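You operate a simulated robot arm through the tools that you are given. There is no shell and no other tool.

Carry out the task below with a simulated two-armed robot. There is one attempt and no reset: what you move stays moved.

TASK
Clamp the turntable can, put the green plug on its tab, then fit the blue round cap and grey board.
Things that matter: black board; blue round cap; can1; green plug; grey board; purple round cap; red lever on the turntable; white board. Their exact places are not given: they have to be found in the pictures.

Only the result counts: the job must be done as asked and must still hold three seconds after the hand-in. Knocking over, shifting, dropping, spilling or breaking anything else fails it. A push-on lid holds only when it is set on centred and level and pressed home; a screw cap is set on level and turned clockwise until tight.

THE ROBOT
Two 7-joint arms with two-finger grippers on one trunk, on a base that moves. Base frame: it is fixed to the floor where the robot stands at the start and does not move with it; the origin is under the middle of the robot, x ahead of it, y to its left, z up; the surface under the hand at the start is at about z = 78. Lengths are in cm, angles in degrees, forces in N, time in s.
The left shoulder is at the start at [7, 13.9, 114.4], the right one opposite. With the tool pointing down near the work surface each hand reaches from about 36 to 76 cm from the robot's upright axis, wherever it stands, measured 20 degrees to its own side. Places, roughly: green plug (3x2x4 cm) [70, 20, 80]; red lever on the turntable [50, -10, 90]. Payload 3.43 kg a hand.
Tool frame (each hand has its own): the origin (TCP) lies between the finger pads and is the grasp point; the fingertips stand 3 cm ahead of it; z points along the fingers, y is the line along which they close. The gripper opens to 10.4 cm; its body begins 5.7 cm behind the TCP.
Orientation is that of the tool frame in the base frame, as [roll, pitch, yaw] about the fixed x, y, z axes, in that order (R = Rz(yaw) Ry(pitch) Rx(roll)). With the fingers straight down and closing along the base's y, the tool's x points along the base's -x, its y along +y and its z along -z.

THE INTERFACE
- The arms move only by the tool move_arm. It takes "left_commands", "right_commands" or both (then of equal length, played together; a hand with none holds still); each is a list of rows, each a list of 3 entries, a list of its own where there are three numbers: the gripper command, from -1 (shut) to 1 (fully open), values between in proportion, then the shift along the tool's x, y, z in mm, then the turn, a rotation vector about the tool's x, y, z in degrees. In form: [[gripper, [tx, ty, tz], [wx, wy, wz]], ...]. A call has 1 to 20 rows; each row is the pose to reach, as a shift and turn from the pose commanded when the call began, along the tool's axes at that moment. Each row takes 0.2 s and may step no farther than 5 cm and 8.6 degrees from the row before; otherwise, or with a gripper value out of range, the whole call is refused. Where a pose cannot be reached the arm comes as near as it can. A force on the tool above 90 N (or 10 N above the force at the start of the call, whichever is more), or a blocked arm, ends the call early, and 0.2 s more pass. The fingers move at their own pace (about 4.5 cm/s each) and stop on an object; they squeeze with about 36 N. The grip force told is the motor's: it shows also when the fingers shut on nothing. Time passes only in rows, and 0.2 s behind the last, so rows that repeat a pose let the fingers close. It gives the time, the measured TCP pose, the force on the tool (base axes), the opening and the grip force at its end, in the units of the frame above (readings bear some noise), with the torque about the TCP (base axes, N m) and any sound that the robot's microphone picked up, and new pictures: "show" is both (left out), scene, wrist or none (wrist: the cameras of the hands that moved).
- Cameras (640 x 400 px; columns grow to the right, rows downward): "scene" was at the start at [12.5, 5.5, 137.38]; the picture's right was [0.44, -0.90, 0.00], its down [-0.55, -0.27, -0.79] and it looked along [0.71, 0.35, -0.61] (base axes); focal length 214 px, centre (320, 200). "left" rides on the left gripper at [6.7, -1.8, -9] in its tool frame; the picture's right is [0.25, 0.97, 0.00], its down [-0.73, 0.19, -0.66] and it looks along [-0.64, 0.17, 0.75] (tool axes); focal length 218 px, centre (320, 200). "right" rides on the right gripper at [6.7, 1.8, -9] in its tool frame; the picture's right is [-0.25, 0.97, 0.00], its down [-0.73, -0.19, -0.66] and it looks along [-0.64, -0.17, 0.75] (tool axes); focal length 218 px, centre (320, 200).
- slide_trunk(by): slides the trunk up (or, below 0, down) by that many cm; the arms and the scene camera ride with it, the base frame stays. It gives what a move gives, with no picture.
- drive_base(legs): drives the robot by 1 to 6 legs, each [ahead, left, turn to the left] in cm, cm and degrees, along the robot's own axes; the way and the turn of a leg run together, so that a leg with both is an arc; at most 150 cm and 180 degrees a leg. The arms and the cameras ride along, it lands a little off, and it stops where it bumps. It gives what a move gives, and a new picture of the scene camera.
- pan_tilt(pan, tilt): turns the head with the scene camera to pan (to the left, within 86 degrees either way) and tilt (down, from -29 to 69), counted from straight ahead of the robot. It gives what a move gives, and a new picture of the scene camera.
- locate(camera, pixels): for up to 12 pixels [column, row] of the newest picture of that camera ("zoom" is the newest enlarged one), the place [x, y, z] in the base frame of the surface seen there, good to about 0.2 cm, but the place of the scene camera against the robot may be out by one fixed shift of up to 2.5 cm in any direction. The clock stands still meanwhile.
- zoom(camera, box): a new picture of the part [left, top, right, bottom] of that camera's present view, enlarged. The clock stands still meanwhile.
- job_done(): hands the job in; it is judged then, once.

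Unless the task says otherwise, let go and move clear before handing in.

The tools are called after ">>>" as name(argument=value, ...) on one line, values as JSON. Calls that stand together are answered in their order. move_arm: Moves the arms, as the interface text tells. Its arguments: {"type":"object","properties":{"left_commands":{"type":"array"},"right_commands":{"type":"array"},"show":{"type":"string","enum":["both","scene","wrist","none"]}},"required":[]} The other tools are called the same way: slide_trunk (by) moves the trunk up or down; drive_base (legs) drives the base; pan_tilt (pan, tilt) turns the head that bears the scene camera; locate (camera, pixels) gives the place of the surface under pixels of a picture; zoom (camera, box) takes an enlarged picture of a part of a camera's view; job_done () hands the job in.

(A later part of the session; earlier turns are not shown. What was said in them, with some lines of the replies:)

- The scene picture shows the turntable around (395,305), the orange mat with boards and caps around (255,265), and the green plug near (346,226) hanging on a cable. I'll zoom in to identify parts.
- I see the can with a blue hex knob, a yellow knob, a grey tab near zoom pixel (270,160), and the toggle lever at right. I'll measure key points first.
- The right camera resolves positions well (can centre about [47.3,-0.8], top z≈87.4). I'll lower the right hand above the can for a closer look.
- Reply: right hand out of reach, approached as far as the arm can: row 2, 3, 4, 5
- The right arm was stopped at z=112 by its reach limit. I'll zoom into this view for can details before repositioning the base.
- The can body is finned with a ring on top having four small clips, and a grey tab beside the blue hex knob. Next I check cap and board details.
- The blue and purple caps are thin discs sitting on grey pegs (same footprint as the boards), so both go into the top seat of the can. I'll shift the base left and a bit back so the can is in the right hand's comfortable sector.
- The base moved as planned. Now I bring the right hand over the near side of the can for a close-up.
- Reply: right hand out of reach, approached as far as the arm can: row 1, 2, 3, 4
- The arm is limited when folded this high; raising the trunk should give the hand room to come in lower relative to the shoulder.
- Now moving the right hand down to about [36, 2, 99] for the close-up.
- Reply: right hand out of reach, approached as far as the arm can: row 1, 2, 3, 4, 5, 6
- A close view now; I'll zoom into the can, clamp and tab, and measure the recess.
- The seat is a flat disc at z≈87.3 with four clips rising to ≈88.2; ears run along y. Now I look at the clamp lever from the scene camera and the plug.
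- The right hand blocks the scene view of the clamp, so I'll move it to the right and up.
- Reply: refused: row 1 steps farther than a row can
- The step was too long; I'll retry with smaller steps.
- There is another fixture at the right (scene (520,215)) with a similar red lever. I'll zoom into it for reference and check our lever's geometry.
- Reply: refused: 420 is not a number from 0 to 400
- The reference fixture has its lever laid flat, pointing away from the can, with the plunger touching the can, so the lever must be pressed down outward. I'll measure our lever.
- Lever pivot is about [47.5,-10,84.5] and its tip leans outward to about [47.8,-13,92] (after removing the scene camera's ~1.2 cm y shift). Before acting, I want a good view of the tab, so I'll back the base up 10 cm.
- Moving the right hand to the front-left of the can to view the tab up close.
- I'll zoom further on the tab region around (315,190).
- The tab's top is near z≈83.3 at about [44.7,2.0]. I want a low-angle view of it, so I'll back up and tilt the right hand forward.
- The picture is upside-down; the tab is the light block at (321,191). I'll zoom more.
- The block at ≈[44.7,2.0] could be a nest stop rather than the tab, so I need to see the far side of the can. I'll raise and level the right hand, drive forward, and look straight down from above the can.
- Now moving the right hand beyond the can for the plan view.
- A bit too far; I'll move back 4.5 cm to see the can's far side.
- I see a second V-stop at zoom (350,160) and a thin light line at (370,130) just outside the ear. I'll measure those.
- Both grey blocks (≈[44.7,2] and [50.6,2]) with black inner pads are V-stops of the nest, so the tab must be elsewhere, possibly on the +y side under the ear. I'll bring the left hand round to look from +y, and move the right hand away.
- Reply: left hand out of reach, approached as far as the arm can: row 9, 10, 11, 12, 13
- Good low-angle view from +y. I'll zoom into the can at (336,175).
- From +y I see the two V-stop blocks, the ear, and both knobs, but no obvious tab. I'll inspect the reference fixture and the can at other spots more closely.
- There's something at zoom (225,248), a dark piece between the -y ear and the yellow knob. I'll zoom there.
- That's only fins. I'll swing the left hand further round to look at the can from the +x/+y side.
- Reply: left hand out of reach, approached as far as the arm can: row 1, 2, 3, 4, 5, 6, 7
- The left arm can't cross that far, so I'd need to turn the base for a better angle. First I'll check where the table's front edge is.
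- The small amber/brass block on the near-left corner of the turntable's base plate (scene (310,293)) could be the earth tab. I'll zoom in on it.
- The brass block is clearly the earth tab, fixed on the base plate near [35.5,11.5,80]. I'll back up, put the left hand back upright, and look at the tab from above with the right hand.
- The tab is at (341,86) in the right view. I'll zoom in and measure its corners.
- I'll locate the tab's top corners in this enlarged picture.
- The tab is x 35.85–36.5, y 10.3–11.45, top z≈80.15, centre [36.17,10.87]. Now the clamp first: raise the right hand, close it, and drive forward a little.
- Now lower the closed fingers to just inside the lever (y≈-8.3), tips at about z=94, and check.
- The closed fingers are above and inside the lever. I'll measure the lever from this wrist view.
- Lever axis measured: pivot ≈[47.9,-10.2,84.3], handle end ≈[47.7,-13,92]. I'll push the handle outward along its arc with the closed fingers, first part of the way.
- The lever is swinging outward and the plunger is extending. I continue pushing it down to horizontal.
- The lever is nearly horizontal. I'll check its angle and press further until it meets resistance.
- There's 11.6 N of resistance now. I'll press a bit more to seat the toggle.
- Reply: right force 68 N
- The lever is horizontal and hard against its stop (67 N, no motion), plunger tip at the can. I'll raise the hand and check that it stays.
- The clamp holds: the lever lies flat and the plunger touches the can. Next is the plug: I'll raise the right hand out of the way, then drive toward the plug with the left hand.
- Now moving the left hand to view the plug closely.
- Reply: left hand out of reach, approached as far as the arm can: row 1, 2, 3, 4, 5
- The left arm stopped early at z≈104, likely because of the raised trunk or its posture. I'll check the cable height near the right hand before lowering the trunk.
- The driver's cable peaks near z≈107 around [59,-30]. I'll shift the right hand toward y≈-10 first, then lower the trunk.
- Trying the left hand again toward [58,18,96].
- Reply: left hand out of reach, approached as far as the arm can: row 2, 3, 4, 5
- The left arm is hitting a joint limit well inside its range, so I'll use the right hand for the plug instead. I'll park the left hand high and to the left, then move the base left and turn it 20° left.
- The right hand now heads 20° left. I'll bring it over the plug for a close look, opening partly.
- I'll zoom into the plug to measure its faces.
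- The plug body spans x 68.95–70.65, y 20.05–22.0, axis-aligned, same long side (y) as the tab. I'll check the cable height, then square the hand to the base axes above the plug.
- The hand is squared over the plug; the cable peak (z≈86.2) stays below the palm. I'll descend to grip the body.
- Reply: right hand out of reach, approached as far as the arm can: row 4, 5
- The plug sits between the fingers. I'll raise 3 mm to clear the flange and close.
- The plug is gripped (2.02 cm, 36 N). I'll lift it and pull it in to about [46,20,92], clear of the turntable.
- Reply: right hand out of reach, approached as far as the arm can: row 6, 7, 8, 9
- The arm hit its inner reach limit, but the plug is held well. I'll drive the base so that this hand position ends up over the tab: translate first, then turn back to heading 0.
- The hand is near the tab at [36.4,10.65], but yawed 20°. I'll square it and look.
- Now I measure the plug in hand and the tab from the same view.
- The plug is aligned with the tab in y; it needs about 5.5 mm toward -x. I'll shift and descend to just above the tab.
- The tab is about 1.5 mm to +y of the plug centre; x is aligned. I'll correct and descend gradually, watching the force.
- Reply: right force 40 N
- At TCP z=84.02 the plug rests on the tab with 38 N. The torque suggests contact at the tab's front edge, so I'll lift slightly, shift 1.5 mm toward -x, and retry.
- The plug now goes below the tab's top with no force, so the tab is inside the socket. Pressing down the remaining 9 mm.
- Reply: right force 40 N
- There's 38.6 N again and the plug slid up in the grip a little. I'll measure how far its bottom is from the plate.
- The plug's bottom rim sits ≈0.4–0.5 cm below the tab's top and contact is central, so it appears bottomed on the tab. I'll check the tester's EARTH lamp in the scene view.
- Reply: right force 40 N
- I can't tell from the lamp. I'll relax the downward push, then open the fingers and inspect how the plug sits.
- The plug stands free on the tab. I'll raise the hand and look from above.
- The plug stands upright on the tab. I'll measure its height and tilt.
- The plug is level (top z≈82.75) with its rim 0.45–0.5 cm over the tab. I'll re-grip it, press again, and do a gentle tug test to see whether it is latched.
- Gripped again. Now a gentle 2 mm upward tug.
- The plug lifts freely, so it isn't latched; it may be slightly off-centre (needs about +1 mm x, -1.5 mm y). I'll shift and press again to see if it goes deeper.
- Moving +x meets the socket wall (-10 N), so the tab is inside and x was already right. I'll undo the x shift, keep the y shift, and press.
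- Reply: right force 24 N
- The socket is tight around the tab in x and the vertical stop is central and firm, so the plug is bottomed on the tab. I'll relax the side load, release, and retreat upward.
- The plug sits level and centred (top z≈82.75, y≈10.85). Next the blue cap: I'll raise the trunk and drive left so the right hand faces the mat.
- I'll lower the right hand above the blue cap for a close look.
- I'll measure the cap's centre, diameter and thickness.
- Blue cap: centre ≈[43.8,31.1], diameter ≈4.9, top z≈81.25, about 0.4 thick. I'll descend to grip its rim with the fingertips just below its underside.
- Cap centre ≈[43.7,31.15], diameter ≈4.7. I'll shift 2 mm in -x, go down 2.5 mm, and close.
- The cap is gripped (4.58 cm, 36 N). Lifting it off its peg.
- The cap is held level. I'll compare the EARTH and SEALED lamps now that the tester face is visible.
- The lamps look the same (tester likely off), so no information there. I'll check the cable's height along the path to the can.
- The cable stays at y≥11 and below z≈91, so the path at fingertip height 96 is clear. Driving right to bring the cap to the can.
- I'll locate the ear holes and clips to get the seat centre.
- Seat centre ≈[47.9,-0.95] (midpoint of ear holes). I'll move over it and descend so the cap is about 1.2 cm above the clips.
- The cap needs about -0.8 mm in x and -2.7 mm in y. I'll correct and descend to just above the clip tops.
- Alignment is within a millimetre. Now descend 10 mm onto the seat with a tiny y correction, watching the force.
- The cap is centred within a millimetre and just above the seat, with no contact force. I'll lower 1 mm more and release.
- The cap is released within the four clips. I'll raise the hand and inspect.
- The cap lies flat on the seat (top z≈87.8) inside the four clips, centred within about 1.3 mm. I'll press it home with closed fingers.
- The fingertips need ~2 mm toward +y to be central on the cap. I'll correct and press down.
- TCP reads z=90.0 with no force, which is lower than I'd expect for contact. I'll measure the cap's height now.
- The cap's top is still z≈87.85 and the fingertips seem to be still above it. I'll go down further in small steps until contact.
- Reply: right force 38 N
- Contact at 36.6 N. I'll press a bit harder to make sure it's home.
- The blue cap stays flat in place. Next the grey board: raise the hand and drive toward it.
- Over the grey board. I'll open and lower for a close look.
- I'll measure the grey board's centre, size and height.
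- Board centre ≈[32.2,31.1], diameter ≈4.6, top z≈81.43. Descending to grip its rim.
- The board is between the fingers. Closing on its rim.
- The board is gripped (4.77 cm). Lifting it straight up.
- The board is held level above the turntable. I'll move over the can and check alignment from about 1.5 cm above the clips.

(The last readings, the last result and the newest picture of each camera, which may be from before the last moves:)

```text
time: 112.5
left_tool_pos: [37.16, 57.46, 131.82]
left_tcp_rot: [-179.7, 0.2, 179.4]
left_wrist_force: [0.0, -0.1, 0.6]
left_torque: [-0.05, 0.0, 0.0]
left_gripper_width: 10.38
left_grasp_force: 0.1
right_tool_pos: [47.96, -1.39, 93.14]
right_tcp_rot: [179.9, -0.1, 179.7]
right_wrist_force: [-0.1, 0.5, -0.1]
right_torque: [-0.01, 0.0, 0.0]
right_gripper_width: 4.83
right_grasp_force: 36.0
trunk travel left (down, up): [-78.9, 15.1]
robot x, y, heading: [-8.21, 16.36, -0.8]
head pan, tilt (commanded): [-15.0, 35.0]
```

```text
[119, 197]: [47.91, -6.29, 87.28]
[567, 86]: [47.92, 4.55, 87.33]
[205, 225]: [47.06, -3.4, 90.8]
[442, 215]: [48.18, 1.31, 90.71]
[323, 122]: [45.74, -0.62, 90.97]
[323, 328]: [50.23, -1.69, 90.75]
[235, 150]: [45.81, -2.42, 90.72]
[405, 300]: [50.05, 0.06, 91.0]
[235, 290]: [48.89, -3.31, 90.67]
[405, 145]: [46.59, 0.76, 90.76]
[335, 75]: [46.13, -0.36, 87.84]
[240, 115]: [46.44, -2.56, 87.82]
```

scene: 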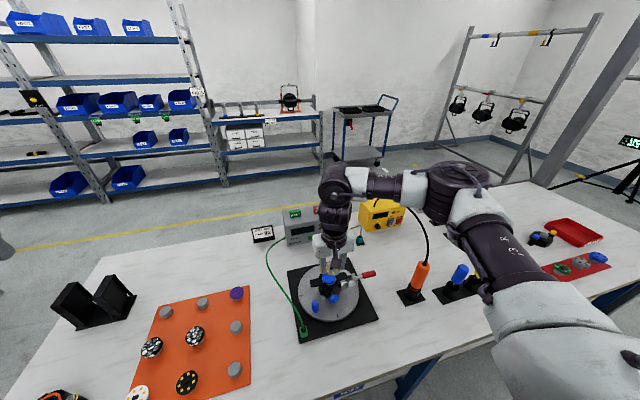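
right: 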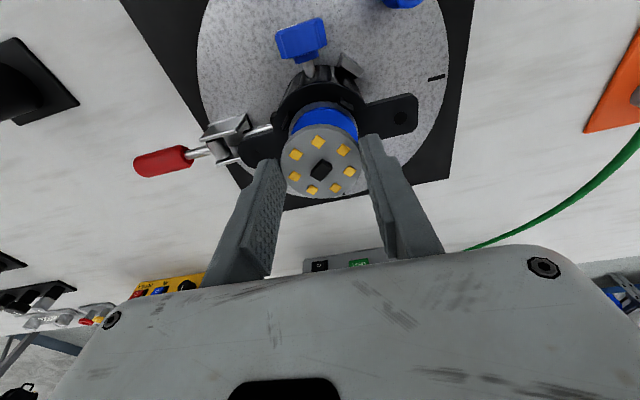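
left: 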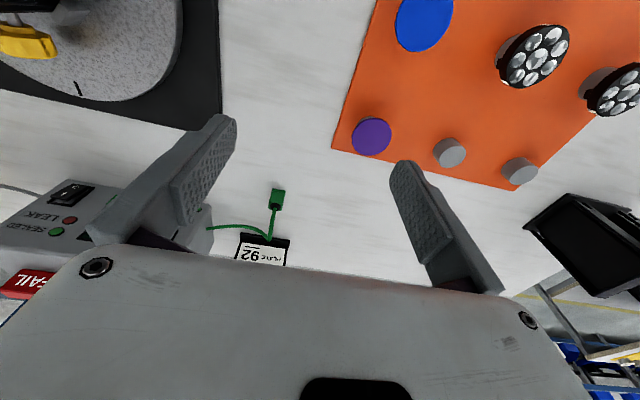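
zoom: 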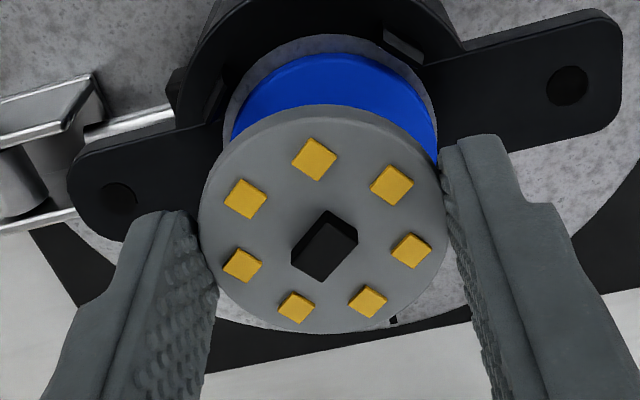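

The board needs about +2.2 mm in y. I'll correct and descend to just above the clips.

>>> move_arm(right_commands=[[-1, [-0.3, 2.2, 5], [0, 0, 0]], [-1, [-0.3, 2.2, 12], [0, 0, 0]], [-1, [-0.3, 2.2, 17], [0, 0, 0]], [-1, [-0.3, 2.2, 17], [0, 0, 0]]], show="wrist")

>>> zoom(camera="right", box=[240, 90, 400, 220])

>>> locate(camera="zoom", pixels=[[205, 225], [442, 215], [323, 122], [323, 328], [235, 150], [405, 300], [235, 290], [405, 145]])

```text
time: 113.5
left_tool_pos: [37.21, 57.29, 131.74]
left_tcp_rot: [-179.8, 0.3, 179.4]
left_wrist_force: [-0.2, -0.2, -0.2]
left_torque: [0.0, 0.0, -0.02]
left_gripper_width: 10.4
left_grasp_force: 0.1
right_tool_pos: [48.05, -1.11, 91.41]
right_tcp_rot: [179.9, -0.1, 179.6]
right_wrist_force: [0.0, -0.2, -1.5]
right_torque: [0.0, 0.01, 0.01]
right_gripper_width: 4.8
right_grasp_force: 35.7
trunk travel left (down, up): [-78.9, 15.1]
robot x, y, heading: [-8.02, 16.3, -0.9]
head pan, tilt (commanded): [-15.0, 35.0]
```

right: 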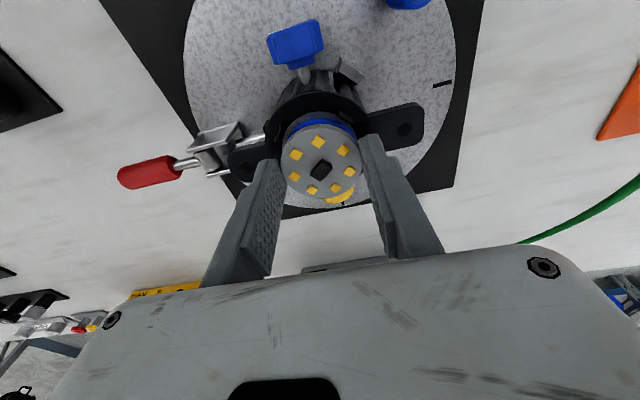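

```text
3.08 times, centred on (320, 155) of right
```

zoom: 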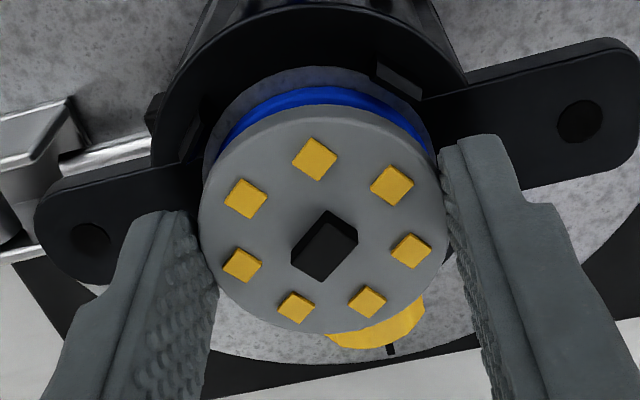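

```text
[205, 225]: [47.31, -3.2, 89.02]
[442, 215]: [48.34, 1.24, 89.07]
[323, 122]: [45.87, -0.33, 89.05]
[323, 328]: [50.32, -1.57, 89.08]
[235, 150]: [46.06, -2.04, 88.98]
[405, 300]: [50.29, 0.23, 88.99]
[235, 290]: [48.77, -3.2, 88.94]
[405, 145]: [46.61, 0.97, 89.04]
```

Aligned within a millimetre. Descending onto the cap, watching force.

>>> move_arm(right_commands=[[-1, [0, 0, 2], [0, 0, 0]], [-1, [0, 0, 4], [0, 0, 0]], [-1, [0, 0, 6], [0, 0, 0]], [-1, [0, 0, 6], [0, 0, 0]]], show="wrist")

>>> zoom(camera="right", box=[240, 90, 400, 220])

```text
time: 114.5
left_tool_pos: [36.95, 57.33, 131.92]
left_tcp_rot: [-179.8, 0.4, 179.3]
left_wrist_force: [0.7, -0.8, -0.3]
left_torque: [0.03, -0.03, -0.01]
left_gripper_width: 10.41
left_grasp_force: 0.0
right_tool_pos: [47.85, -1.17, 91.0]
right_tcp_rot: [179.9, -0.1, 179.6]
right_wrist_force: [-7.2, -2.3, 5.6]
right_torque: [-0.13, 0.3, -0.01]
right_gripper_width: 4.8
right_grasp_force: 36.1
trunk travel left (down, up): [-78.9, 15.1]
robot x, y, heading: [-7.91, 16.32, -0.6]
head pan, tilt (commanded): [-15.0, 35.0]
```

right: 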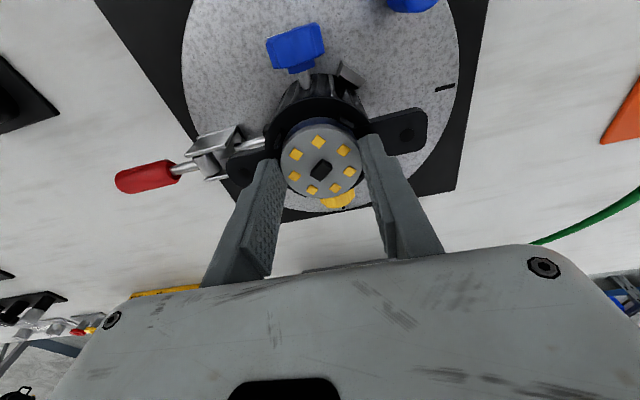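

```text
3.08 times, centred on (320, 155) of right
```

zoom: 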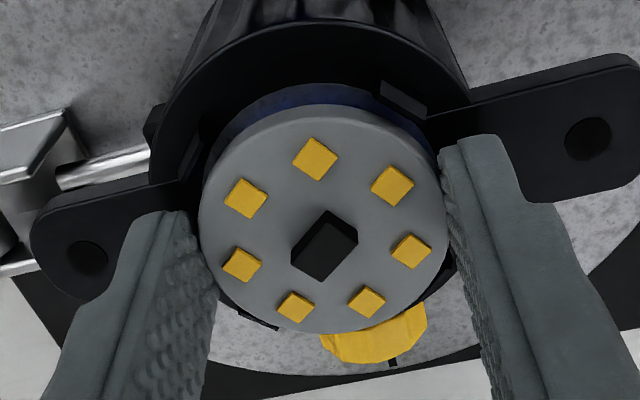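

There's light contact at TCP z=91.0 with (-7,-2,6) N. I'll look closely at the clips around the board.

>>> zoom(camera="right", box=[268, 110, 338, 170])

>>> zoom(camera="right", box=[300, 110, 380, 200])

>>> locate(camera="right", pixels=[[279, 138], [345, 122], [298, 190], [361, 177], [282, 160], [360, 158], [320, 122], [320, 195], [285, 143], [355, 130]])

```text
6.67 times, centred on (303, 140) of right
```

zoom: 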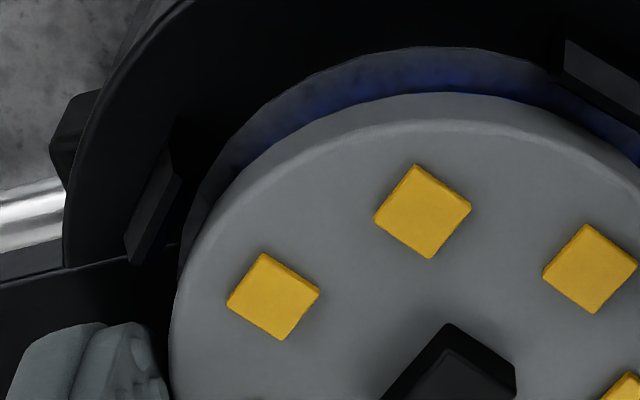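

```text
4.44 times, centred on (340, 155) of right
```

zoom: 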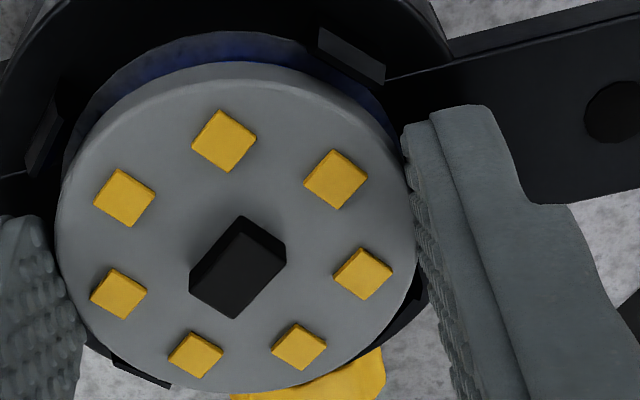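

```text
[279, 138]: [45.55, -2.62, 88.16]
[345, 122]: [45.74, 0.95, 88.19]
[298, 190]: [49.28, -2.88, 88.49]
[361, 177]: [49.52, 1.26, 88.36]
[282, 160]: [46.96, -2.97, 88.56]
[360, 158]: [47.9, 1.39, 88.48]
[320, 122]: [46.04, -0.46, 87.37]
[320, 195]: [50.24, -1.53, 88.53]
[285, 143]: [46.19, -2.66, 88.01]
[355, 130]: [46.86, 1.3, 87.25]
```

The board is about 1.7 mm too far back: clear gap at the front clips and contact at the back ones. I'll lift slightly, shift -x 1.7 mm, and descend again.

>>> move_arm(right_commands=[[-1, [0, 0, -5], [0, 0, 0]], [-1, [1.7, 0, -5], [0, 0, 0]], [-1, [1.7, 0, -2], [0, 0, 0]], [-1, [1.7, 0, 0], [0, 0, 0]], [-1, [1.7, 0, 0], [0, 0, 0]]], show="wrist")

>>> zoom(camera="right", box=[270, 110, 370, 200])

```text
time: 115.7
left_tool_pos: [37.1, 57.25, 131.87]
left_tcp_rot: [-179.9, 0.3, 179.5]
left_wrist_force: [-0.9, 0.6, 0.8]
left_torque: [0.01, 0.02, -0.03]
left_gripper_width: 10.4
left_grasp_force: 0.0
right_tool_pos: [47.84, -1.14, 90.89]
right_tcp_rot: [180.0, 0.0, 179.6]
right_wrist_force: [0.2, -2.1, 5.2]
right_torque: [-0.12, 0.07, 0.02]
right_gripper_width: 4.83
right_grasp_force: 35.9
trunk travel left (down, up): [-78.9, 15.1]
robot x, y, heading: [-8.19, 16.45, -0.7]
head pan, tilt (commanded): [-15.0, 35.0]
```

right: 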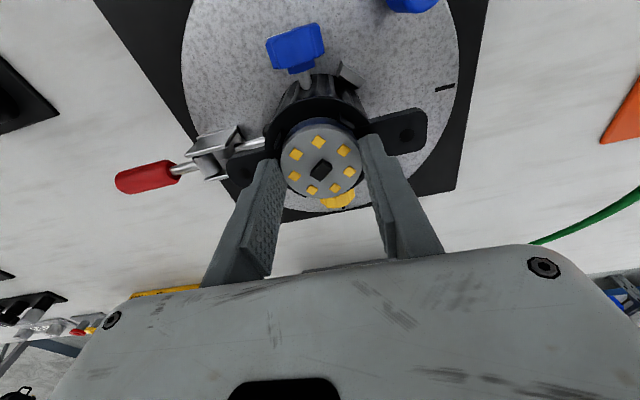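

```text
4.44 times, centred on (320, 155) of right
```

zoom: 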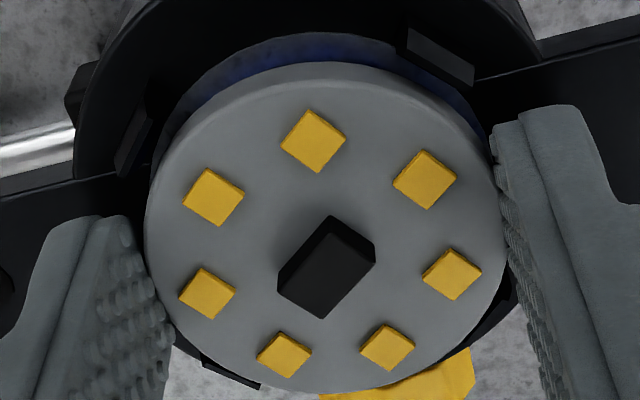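

The side force is gone; the board is resting on the cap. I'll press down while still gripping the rim (up to ~30 N).

>>> move_arm(right_commands=[[-1, [0, 0, 1.5], [0, 0, 0]], [-1, [0, 0, 3], [0, 0, 0]], [-1, [0, 0, 4], [0, 0, 0]], [-1, [0, 0, 4], [0, 0, 0]]], show="wrist")

>>> zoom(camera="right", box=[270, 110, 370, 200])

>>> locate(camera="zoom", pixels=[[160, 230], [490, 220], [325, 85], [320, 380], [200, 130], [440, 330], [135, 135], [435, 55], [250, 60], [325, 45]])

```text
time: 116.7
left_tool_pos: [36.74, 57.29, 132.03]
left_tcp_rot: [-179.8, 0.4, 179.4]
left_wrist_force: [0.3, -0.9, 0.7]
left_torque: [0.03, 0.04, -0.01]
left_gripper_width: 10.4
left_grasp_force: 0.0
right_tool_pos: [47.68, -1.12, 90.79]
right_tcp_rot: [179.9, 0.4, 179.5]
right_wrist_force: [8.7, -4.2, 38.1]
right_torque: [-0.18, -0.22, 0.16]
right_gripper_width: 4.8
right_grasp_force: 35.6
trunk travel left (down, up): [-78.9, 15.1]
robot x, y, heading: [-8.44, 16.44, -0.5]
head pan, tilt (commanded): [-15.0, 35.0]
```

right: 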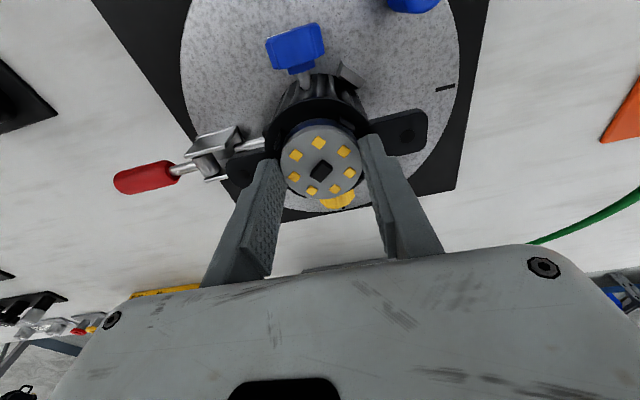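

```text
4.44 times, centred on (320, 155) of right
```

zoom: 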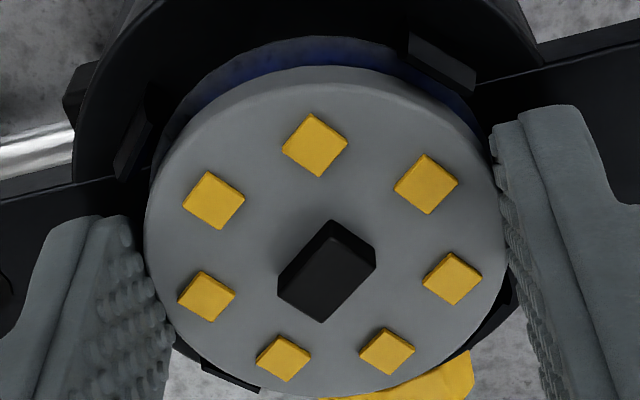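

```text
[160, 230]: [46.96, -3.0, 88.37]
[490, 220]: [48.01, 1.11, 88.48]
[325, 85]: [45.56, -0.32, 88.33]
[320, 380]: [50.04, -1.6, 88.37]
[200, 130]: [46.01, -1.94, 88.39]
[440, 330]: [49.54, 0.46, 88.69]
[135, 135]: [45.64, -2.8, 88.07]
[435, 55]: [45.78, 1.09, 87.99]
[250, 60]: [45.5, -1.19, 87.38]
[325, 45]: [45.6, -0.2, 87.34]
```

The board is pressed on the cap: top level at z≈88.4, centred near [47.8,-0.9]. I'll relax the push, open the fingers, and rise.

>>> move_arm(right_commands=[[-1, [0, 0, -2], [0, 0, 0]], [-1, [0, 0, -4], [0, 0, 0]], [-0.1, [0, 0, -4], [0, 0, 0]], [0.0, [0, 0, -4], [0, 0, 0]], [0.1, [0, 0, -4], [0, 0, 0]], [0.2, [0, 0, -6], [0, 0, 0]], [0.3, [0, 0, -30], [0, 0, 0]], [0.3, [20, 0, -70], [0, 0, 0]], [0.3, [20, 0, -70], [0, 0, 0]]], show="both")

>>> zoom(camera="right", box=[270, 90, 390, 190])

```text
time: 118.7
left_tool_pos: [37.15, 57.32, 131.82]
left_tcp_rot: [-179.8, 0.2, 179.3]
left_wrist_force: [-0.5, -0.3, -0.8]
left_torque: [-0.02, -0.03, -0.03]
left_gripper_width: 10.39
left_grasp_force: 0.0
right_tool_pos: [45.61, -1.0, 96.9]
right_tcp_rot: [179.9, -0.1, 179.6]
right_wrist_force: [0.4, 0.5, 0.7]
right_torque: [-0.01, 0.04, -0.03]
right_gripper_width: 6.76
right_grasp_force: 0.1
trunk travel left (down, up): [-78.9, 15.1]
robot x, y, heading: [-8.39, 16.15, -0.5]
head pan, tilt (commanded): [-15.0, 35.0]
```

scene: 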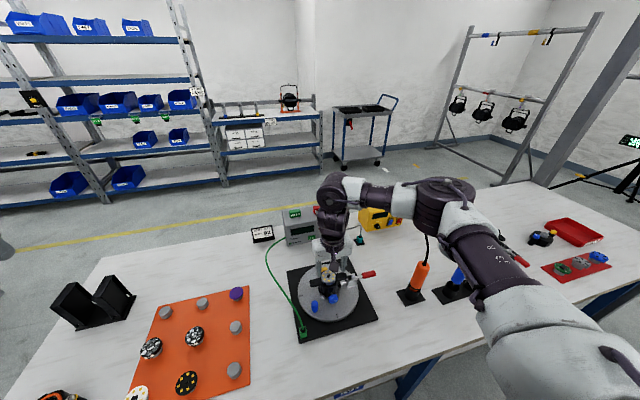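
right: 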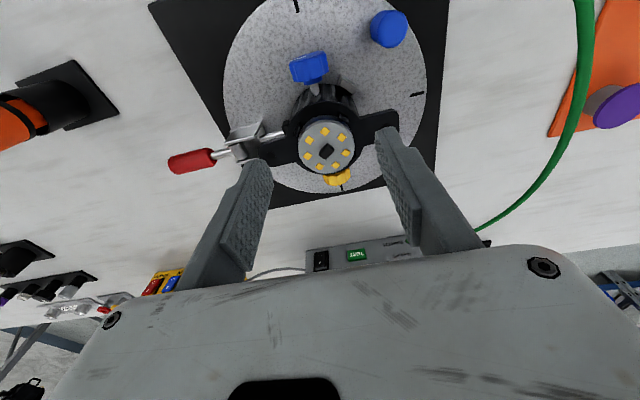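

```text
4.00 times, centred on (330, 140) of right
```

zoom: 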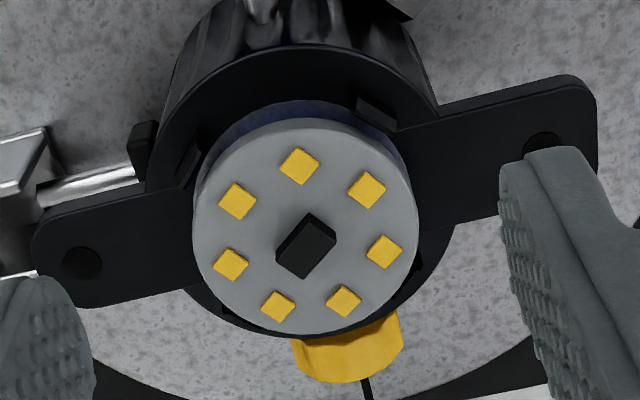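

I'll check the board's level and whether it clears all four clips.

>>> locate(camera="zoom", pixels=[[200, 225], [412, 220], [305, 128], [308, 325], [225, 160], [385, 290], [225, 290], [385, 160], [270, 240], [375, 110], [190, 155], [415, 275]])

>>> zoom(camera="right", box=[290, 110, 365, 185])

>>> zoom(camera="scene", box=[290, 255, 370, 345])

```text
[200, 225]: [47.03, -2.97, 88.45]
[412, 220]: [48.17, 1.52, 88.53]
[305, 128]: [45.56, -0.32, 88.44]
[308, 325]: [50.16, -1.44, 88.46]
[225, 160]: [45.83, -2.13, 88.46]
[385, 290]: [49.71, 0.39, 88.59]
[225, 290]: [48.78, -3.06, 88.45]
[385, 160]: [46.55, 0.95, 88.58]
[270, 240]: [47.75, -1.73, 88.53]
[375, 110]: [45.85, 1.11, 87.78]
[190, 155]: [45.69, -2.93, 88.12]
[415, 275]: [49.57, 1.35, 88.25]
```

```text
5.33 times, centred on (328, 148) of right
```

zoom: 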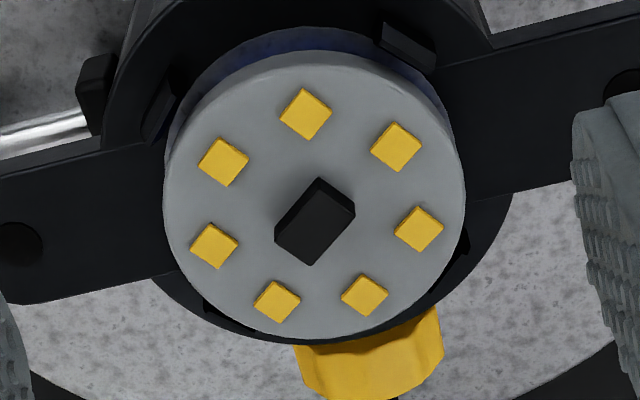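

```text
4.44 times, centred on (330, 300) of scene
```

zoom: 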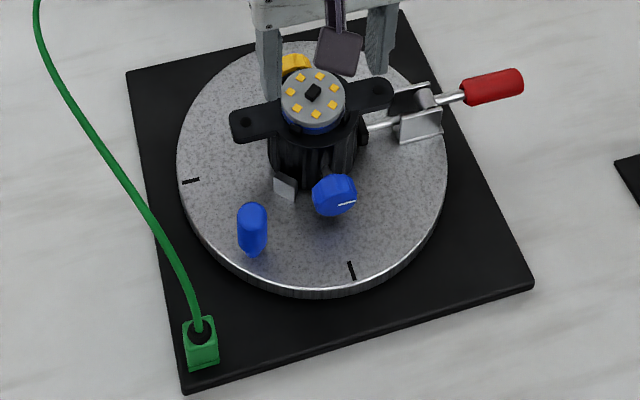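

The board rests level on the cap inside the clips (top z≈88.5, which fits cap + board). I'll give one central press with closed fingers to be sure it's home.

>>> move_arm(right_commands=[[-0.5, [-10, 0.5, 0], [0, 0, 0]], [-1, [-21, 0.5, 10], [0, 0, 0]], [-1, [-21, 0.5, 30], [0, 0, 0]], [-1, [-21, 0.5, 45], [0, 0, 0]], [-1, [-21, 0.5, 52], [0, 0, 0]], [-1, [-21, 0.5, 52], [0, 0, 0]]], show="wrist")

>>> zoom(camera="right", box=[240, 90, 400, 220])

```text
time: 120.1
left_tool_pos: [37.17, 57.27, 131.91]
left_tcp_rot: [-179.8, 0.2, 179.3]
left_wrist_force: [-0.4, 0.4, -0.4]
left_torque: [0.01, 0.03, 0.02]
left_gripper_width: 10.41
left_grasp_force: 0.2
right_tool_pos: [47.85, -0.88, 92.1]
right_tcp_rot: [-180.0, -0.1, 179.7]
right_wrist_force: [-0.6, -0.6, 0.2]
right_torque: [0.0, -0.02, -0.03]
right_gripper_width: 0.0
right_grasp_force: 34.6
trunk travel left (down, up): [-78.9, 15.1]
robot x, y, heading: [-8.07, 16.38, -0.5]
head pan, tilt (commanded): [-15.0, 35.0]
```

right: 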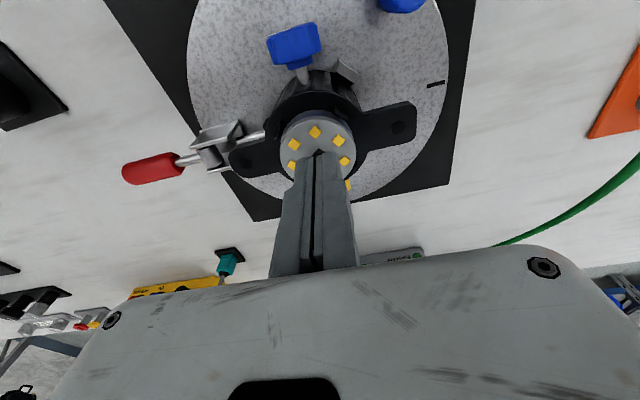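

```text
3.08 times, centred on (320, 155) of right
```

zoom: 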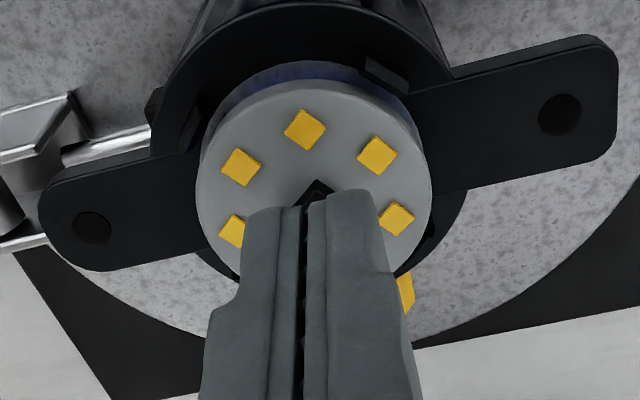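

Fingers are centred over the board. Pressing down gradually.

>>> move_arm(right_commands=[[-1, [0, 0, 6], [0, 0, 0]], [-1, [0, 0, 10], [0, 0, 0]], [-1, [0, 0, 13], [0, 0, 0]], [-1, [0, 0, 16], [0, 0, 0]], [-1, [0, 0, 16], [0, 0, 0]]], show="wrist")

```text
time: 121.3
left_tool_pos: [36.93, 57.49, 131.95]
left_tcp_rot: [-179.8, 0.5, 179.4]
left_wrist_force: [0.3, 0.3, -0.5]
left_torque: [-0.01, 0.02, -0.03]
left_gripper_width: 10.41
left_grasp_force: 0.0
right_tool_pos: [47.98, -0.9, 91.17]
right_tcp_rot: [179.9, 0.5, 179.5]
right_wrist_force: [10.0, -4.9, 38.2]
right_torque: [-0.1, -0.26, 0.01]
right_gripper_width: 0.59
right_grasp_force: 34.3
trunk travel left (down, up): [-78.9, 15.1]
robot x, y, heading: [-8.54, 16.69, -0.8]
head pan, tilt (commanded): [-15.0, 35.0]
```

right: 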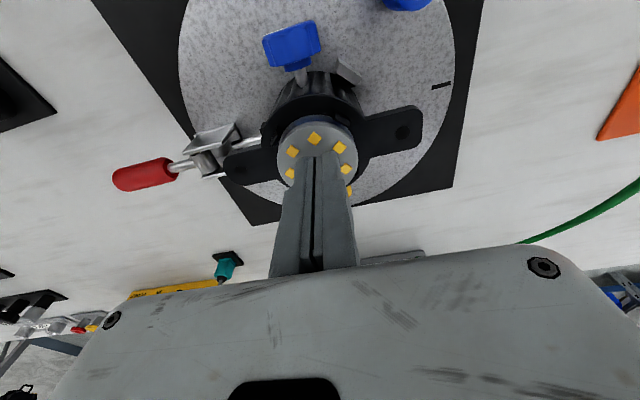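

38 N applied; a little more, then straight up and clear.

>>> move_arm(right_commands=[[-1, [0, 0, 2], [0, 0, 0]], [-1, [0, 0, 3], [0, 0, 0]], [-1, [0, 0, -10], [0, 0, 0]], [-1, [0, 0, -45], [0, 0, 0]], [-1, [20, 0, -85], [0, 0, 0]], [-1, [40, 0, -110], [0, 0, 0]], [-1, [40, 0, -110], [0, 0, 0]]], show="both")

>>> zoom(camera="right", box=[280, 70, 400, 170])

>>> zoom(camera="scene", box=[290, 255, 370, 345])

```text
time: 122.9
left_tool_pos: [37.19, 57.33, 131.85]
left_tcp_rot: [-179.9, 0.2, 179.3]
left_wrist_force: [0.7, -0.6, 0.2]
left_torque: [-0.03, 0.02, -0.01]
left_gripper_width: 10.42
left_grasp_force: 0.0
right_tool_pos: [43.95, -1.11, 101.33]
right_tcp_rot: [179.9, -0.2, 179.5]
right_wrist_force: [-0.7, -0.4, -0.5]
right_torque: [0.0, 0.02, 0.0]
right_gripper_width: 0.0
right_grasp_force: 34.6
trunk travel left (down, up): [-78.9, 15.1]
robot x, y, heading: [-8.38, 16.4, -0.7]
head pan, tilt (commanded): [-15.0, 35.0]
```

scene: 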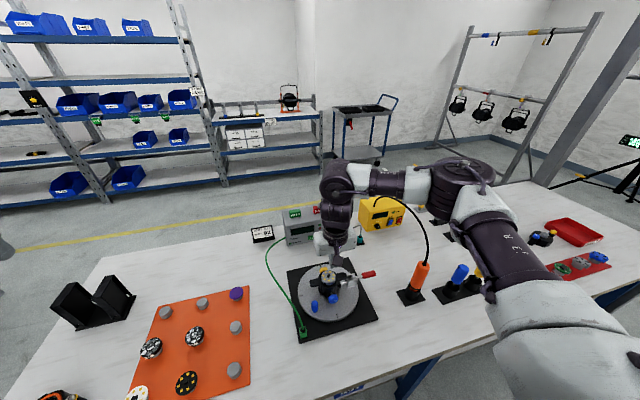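
right: 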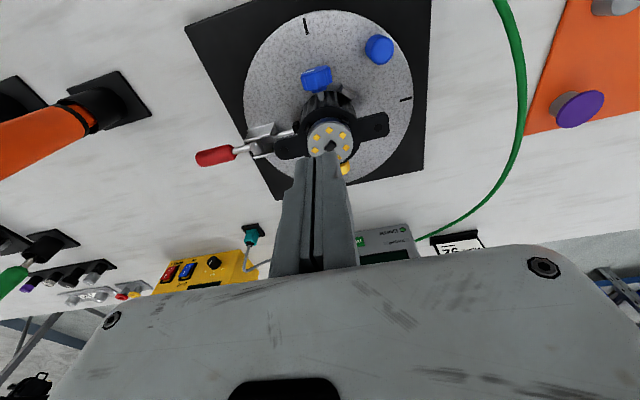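

```text
4.00 times, centred on (340, 120) of right
```

zoom: 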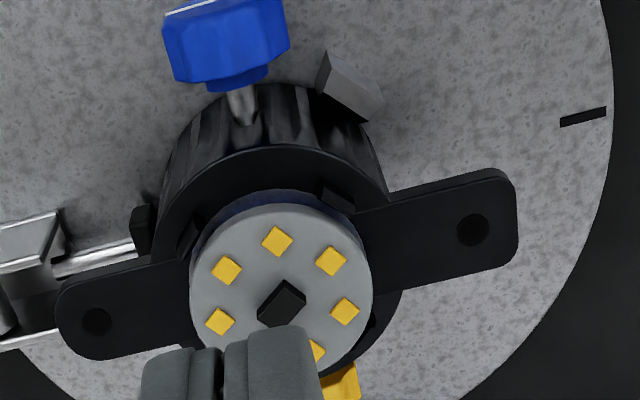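

```text
4.44 times, centred on (330, 300) of scene
```

zoom: 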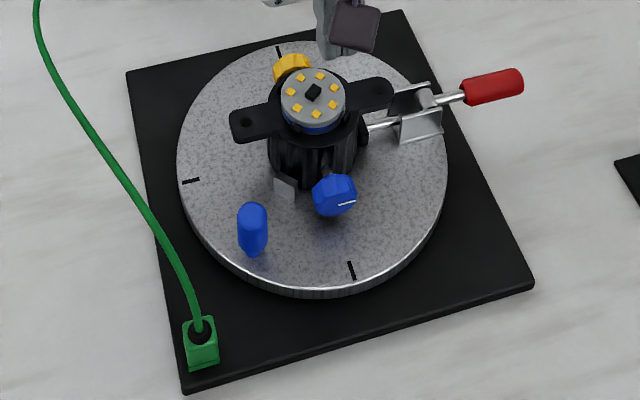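

Lever flat, board level on the can, plug on its tab. I'll move the right hand clear and back off, then do a last check of all items.

>>> move_arm(right_commands=[[-1, [0, 0, -40], [0, 0, 0]], [-1, [0, -20, -80], [0, 0, 0]], [-0.5, [0, -40, -110], [0, 0, 0]], [0, [0, -60, -110], [0, 0, 0]]], show="none")

>>> drive_base(legs=[[-12, 0, 0]])

>>> zoom(camera="scene", box=[260, 210, 400, 330])

>>> zoom(camera="right", box=[240, 60, 480, 220])

```text
time: 123.9
left_tool_pos: [37.19, 57.15, 131.8]
left_tcp_rot: [-179.8, 0.2, 179.4]
left_wrist_force: [0.2, 0.2, 0.0]
left_torque: [0.02, 0.0, -0.03]
left_gripper_width: 10.39
left_grasp_force: 0.1
right_tool_pos: [43.9, -7.29, 112.61]
right_tcp_rot: [179.8, -0.2, 179.6]
right_wrist_force: [-0.3, -0.6, 0.3]
right_torque: [0.02, 0.02, 0.01]
right_gripper_width: 5.08
right_grasp_force: 0.0
trunk travel left (down, up): [-78.9, 15.1]
robot x, y, heading: [-8.12, 16.06, -0.5]
head pan, tilt (commanded): [-15.0, 35.0]
```

```text
time: 125.2
left_tool_pos: [25.38, 57.39, 131.67]
left_tcp_rot: [-179.8, 0.1, 179.4]
left_wrist_force: [-0.6, -0.4, -0.3]
left_torque: [0.0, -0.01, 0.0]
left_gripper_width: 10.41
left_grasp_force: 0.1
right_tool_pos: [32.12, -6.93, 112.41]
right_tcp_rot: [179.9, -0.2, 179.5]
right_wrist_force: [-1.0, -0.6, -0.3]
right_torque: [0.01, 0.04, 0.0]
right_gripper_width: 5.19
right_grasp_force: 0.1
trunk travel left (down, up): [-78.9, 15.1]
robot x, y, heading: [-20.43, 16.9, -0.7]
head pan, tilt (commanded): [-15.0, 35.0]
```

scene: 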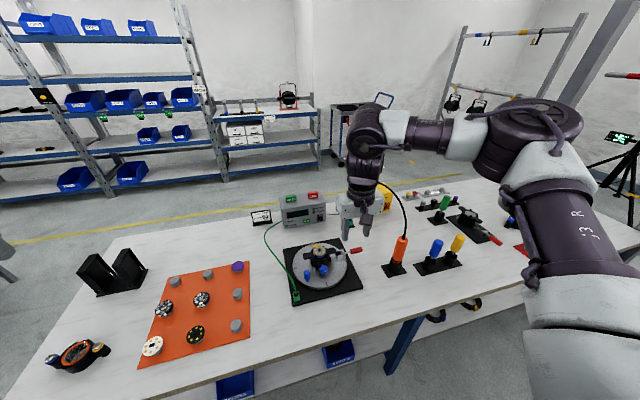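

```text
3.33 times, centred on (330, 270) of scene
```

zoom: 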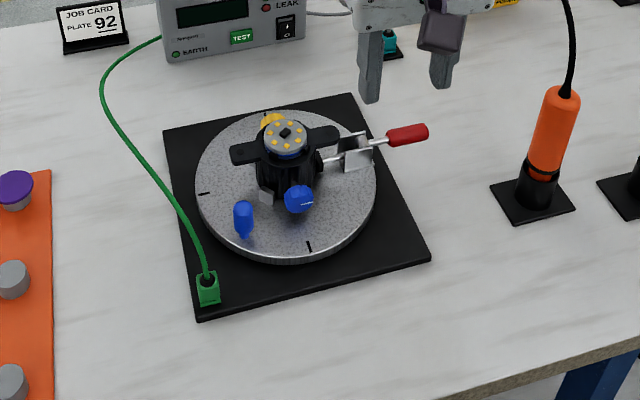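

```text
2.50 times, centred on (360, 140) of right
```

zoom: 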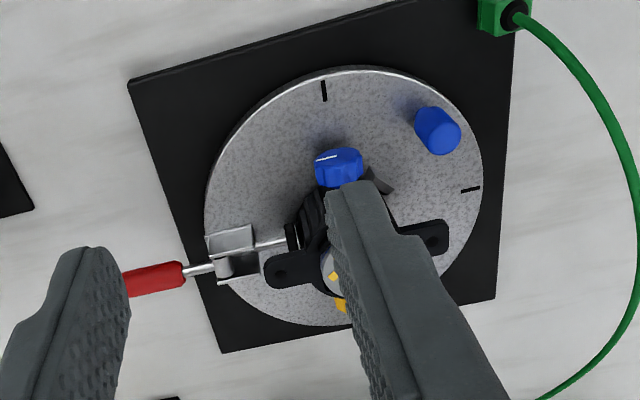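

I'll take one more close look at the plug and the stack from this side.

>>> zoom(camera="scene", box=[284, 280, 310, 306])

>>> zoom(camera="scene", box=[305, 235, 345, 275])

```text
15.38 times, centred on (297, 293) of scene
```

zoom: 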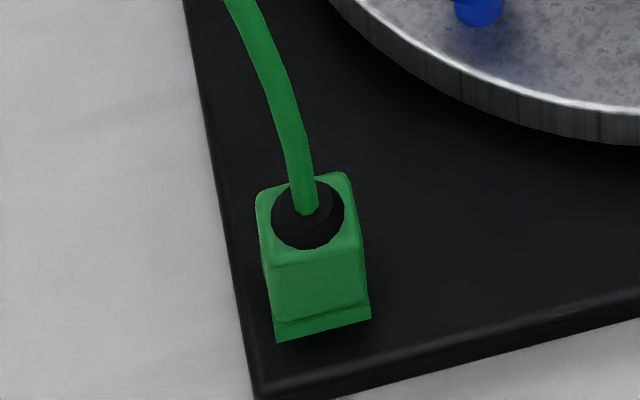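

```text
10.00 times, centred on (325, 255) of scene
```

zoom: 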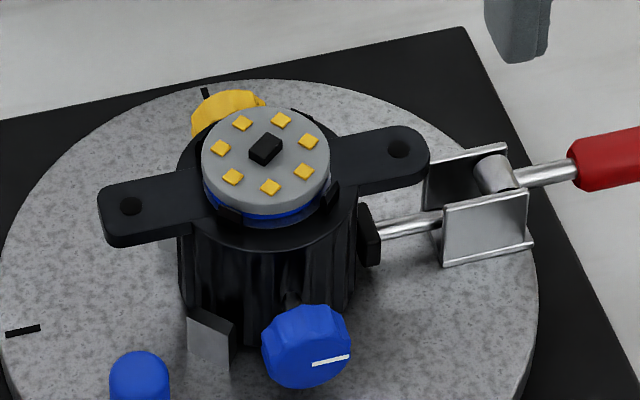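

Everything checks out in these last views: the clamp lever lies flat with its plunger on the can. The green plug stands upright on the brass tab, and the blue cap and grey board sit level inside the clips. Both hands are clear, so I'm handing the job in.

>>> job_done()

```text
The job is handed in.
```

I did all four parts and handed the job in; I haven't seen the result of the judging.

- **Clamp:** The red lever is flat against its stop, and the plunger is touching the can.
- **Green plug:** It stands upright and level on the brass tab at the corner of the turntable plate. I took that block to be the tab, since it was the only likely one I could find.
- **Blue round cap:** It lies flat on the can's top seat inside the four clips, about 1 mm off centre. I pressed it down with about 40 N or more.
- **Grey board:** It rests level on the cap inside the clips. I pressed it down with about 40 N, and a little more at the end.

**Least certain:** The plug covers only about 0.5 cm of the 1.15 cm tab, and it isn't latched: it lifted freely when I tugged it. It would not go deeper under 38 N, with the resistance central, so I took it to be fully down.

No sound of a click was reported when I pressed the cap or the board. I saw nothing else on the bench moved, and both hands were clear before I handed in.
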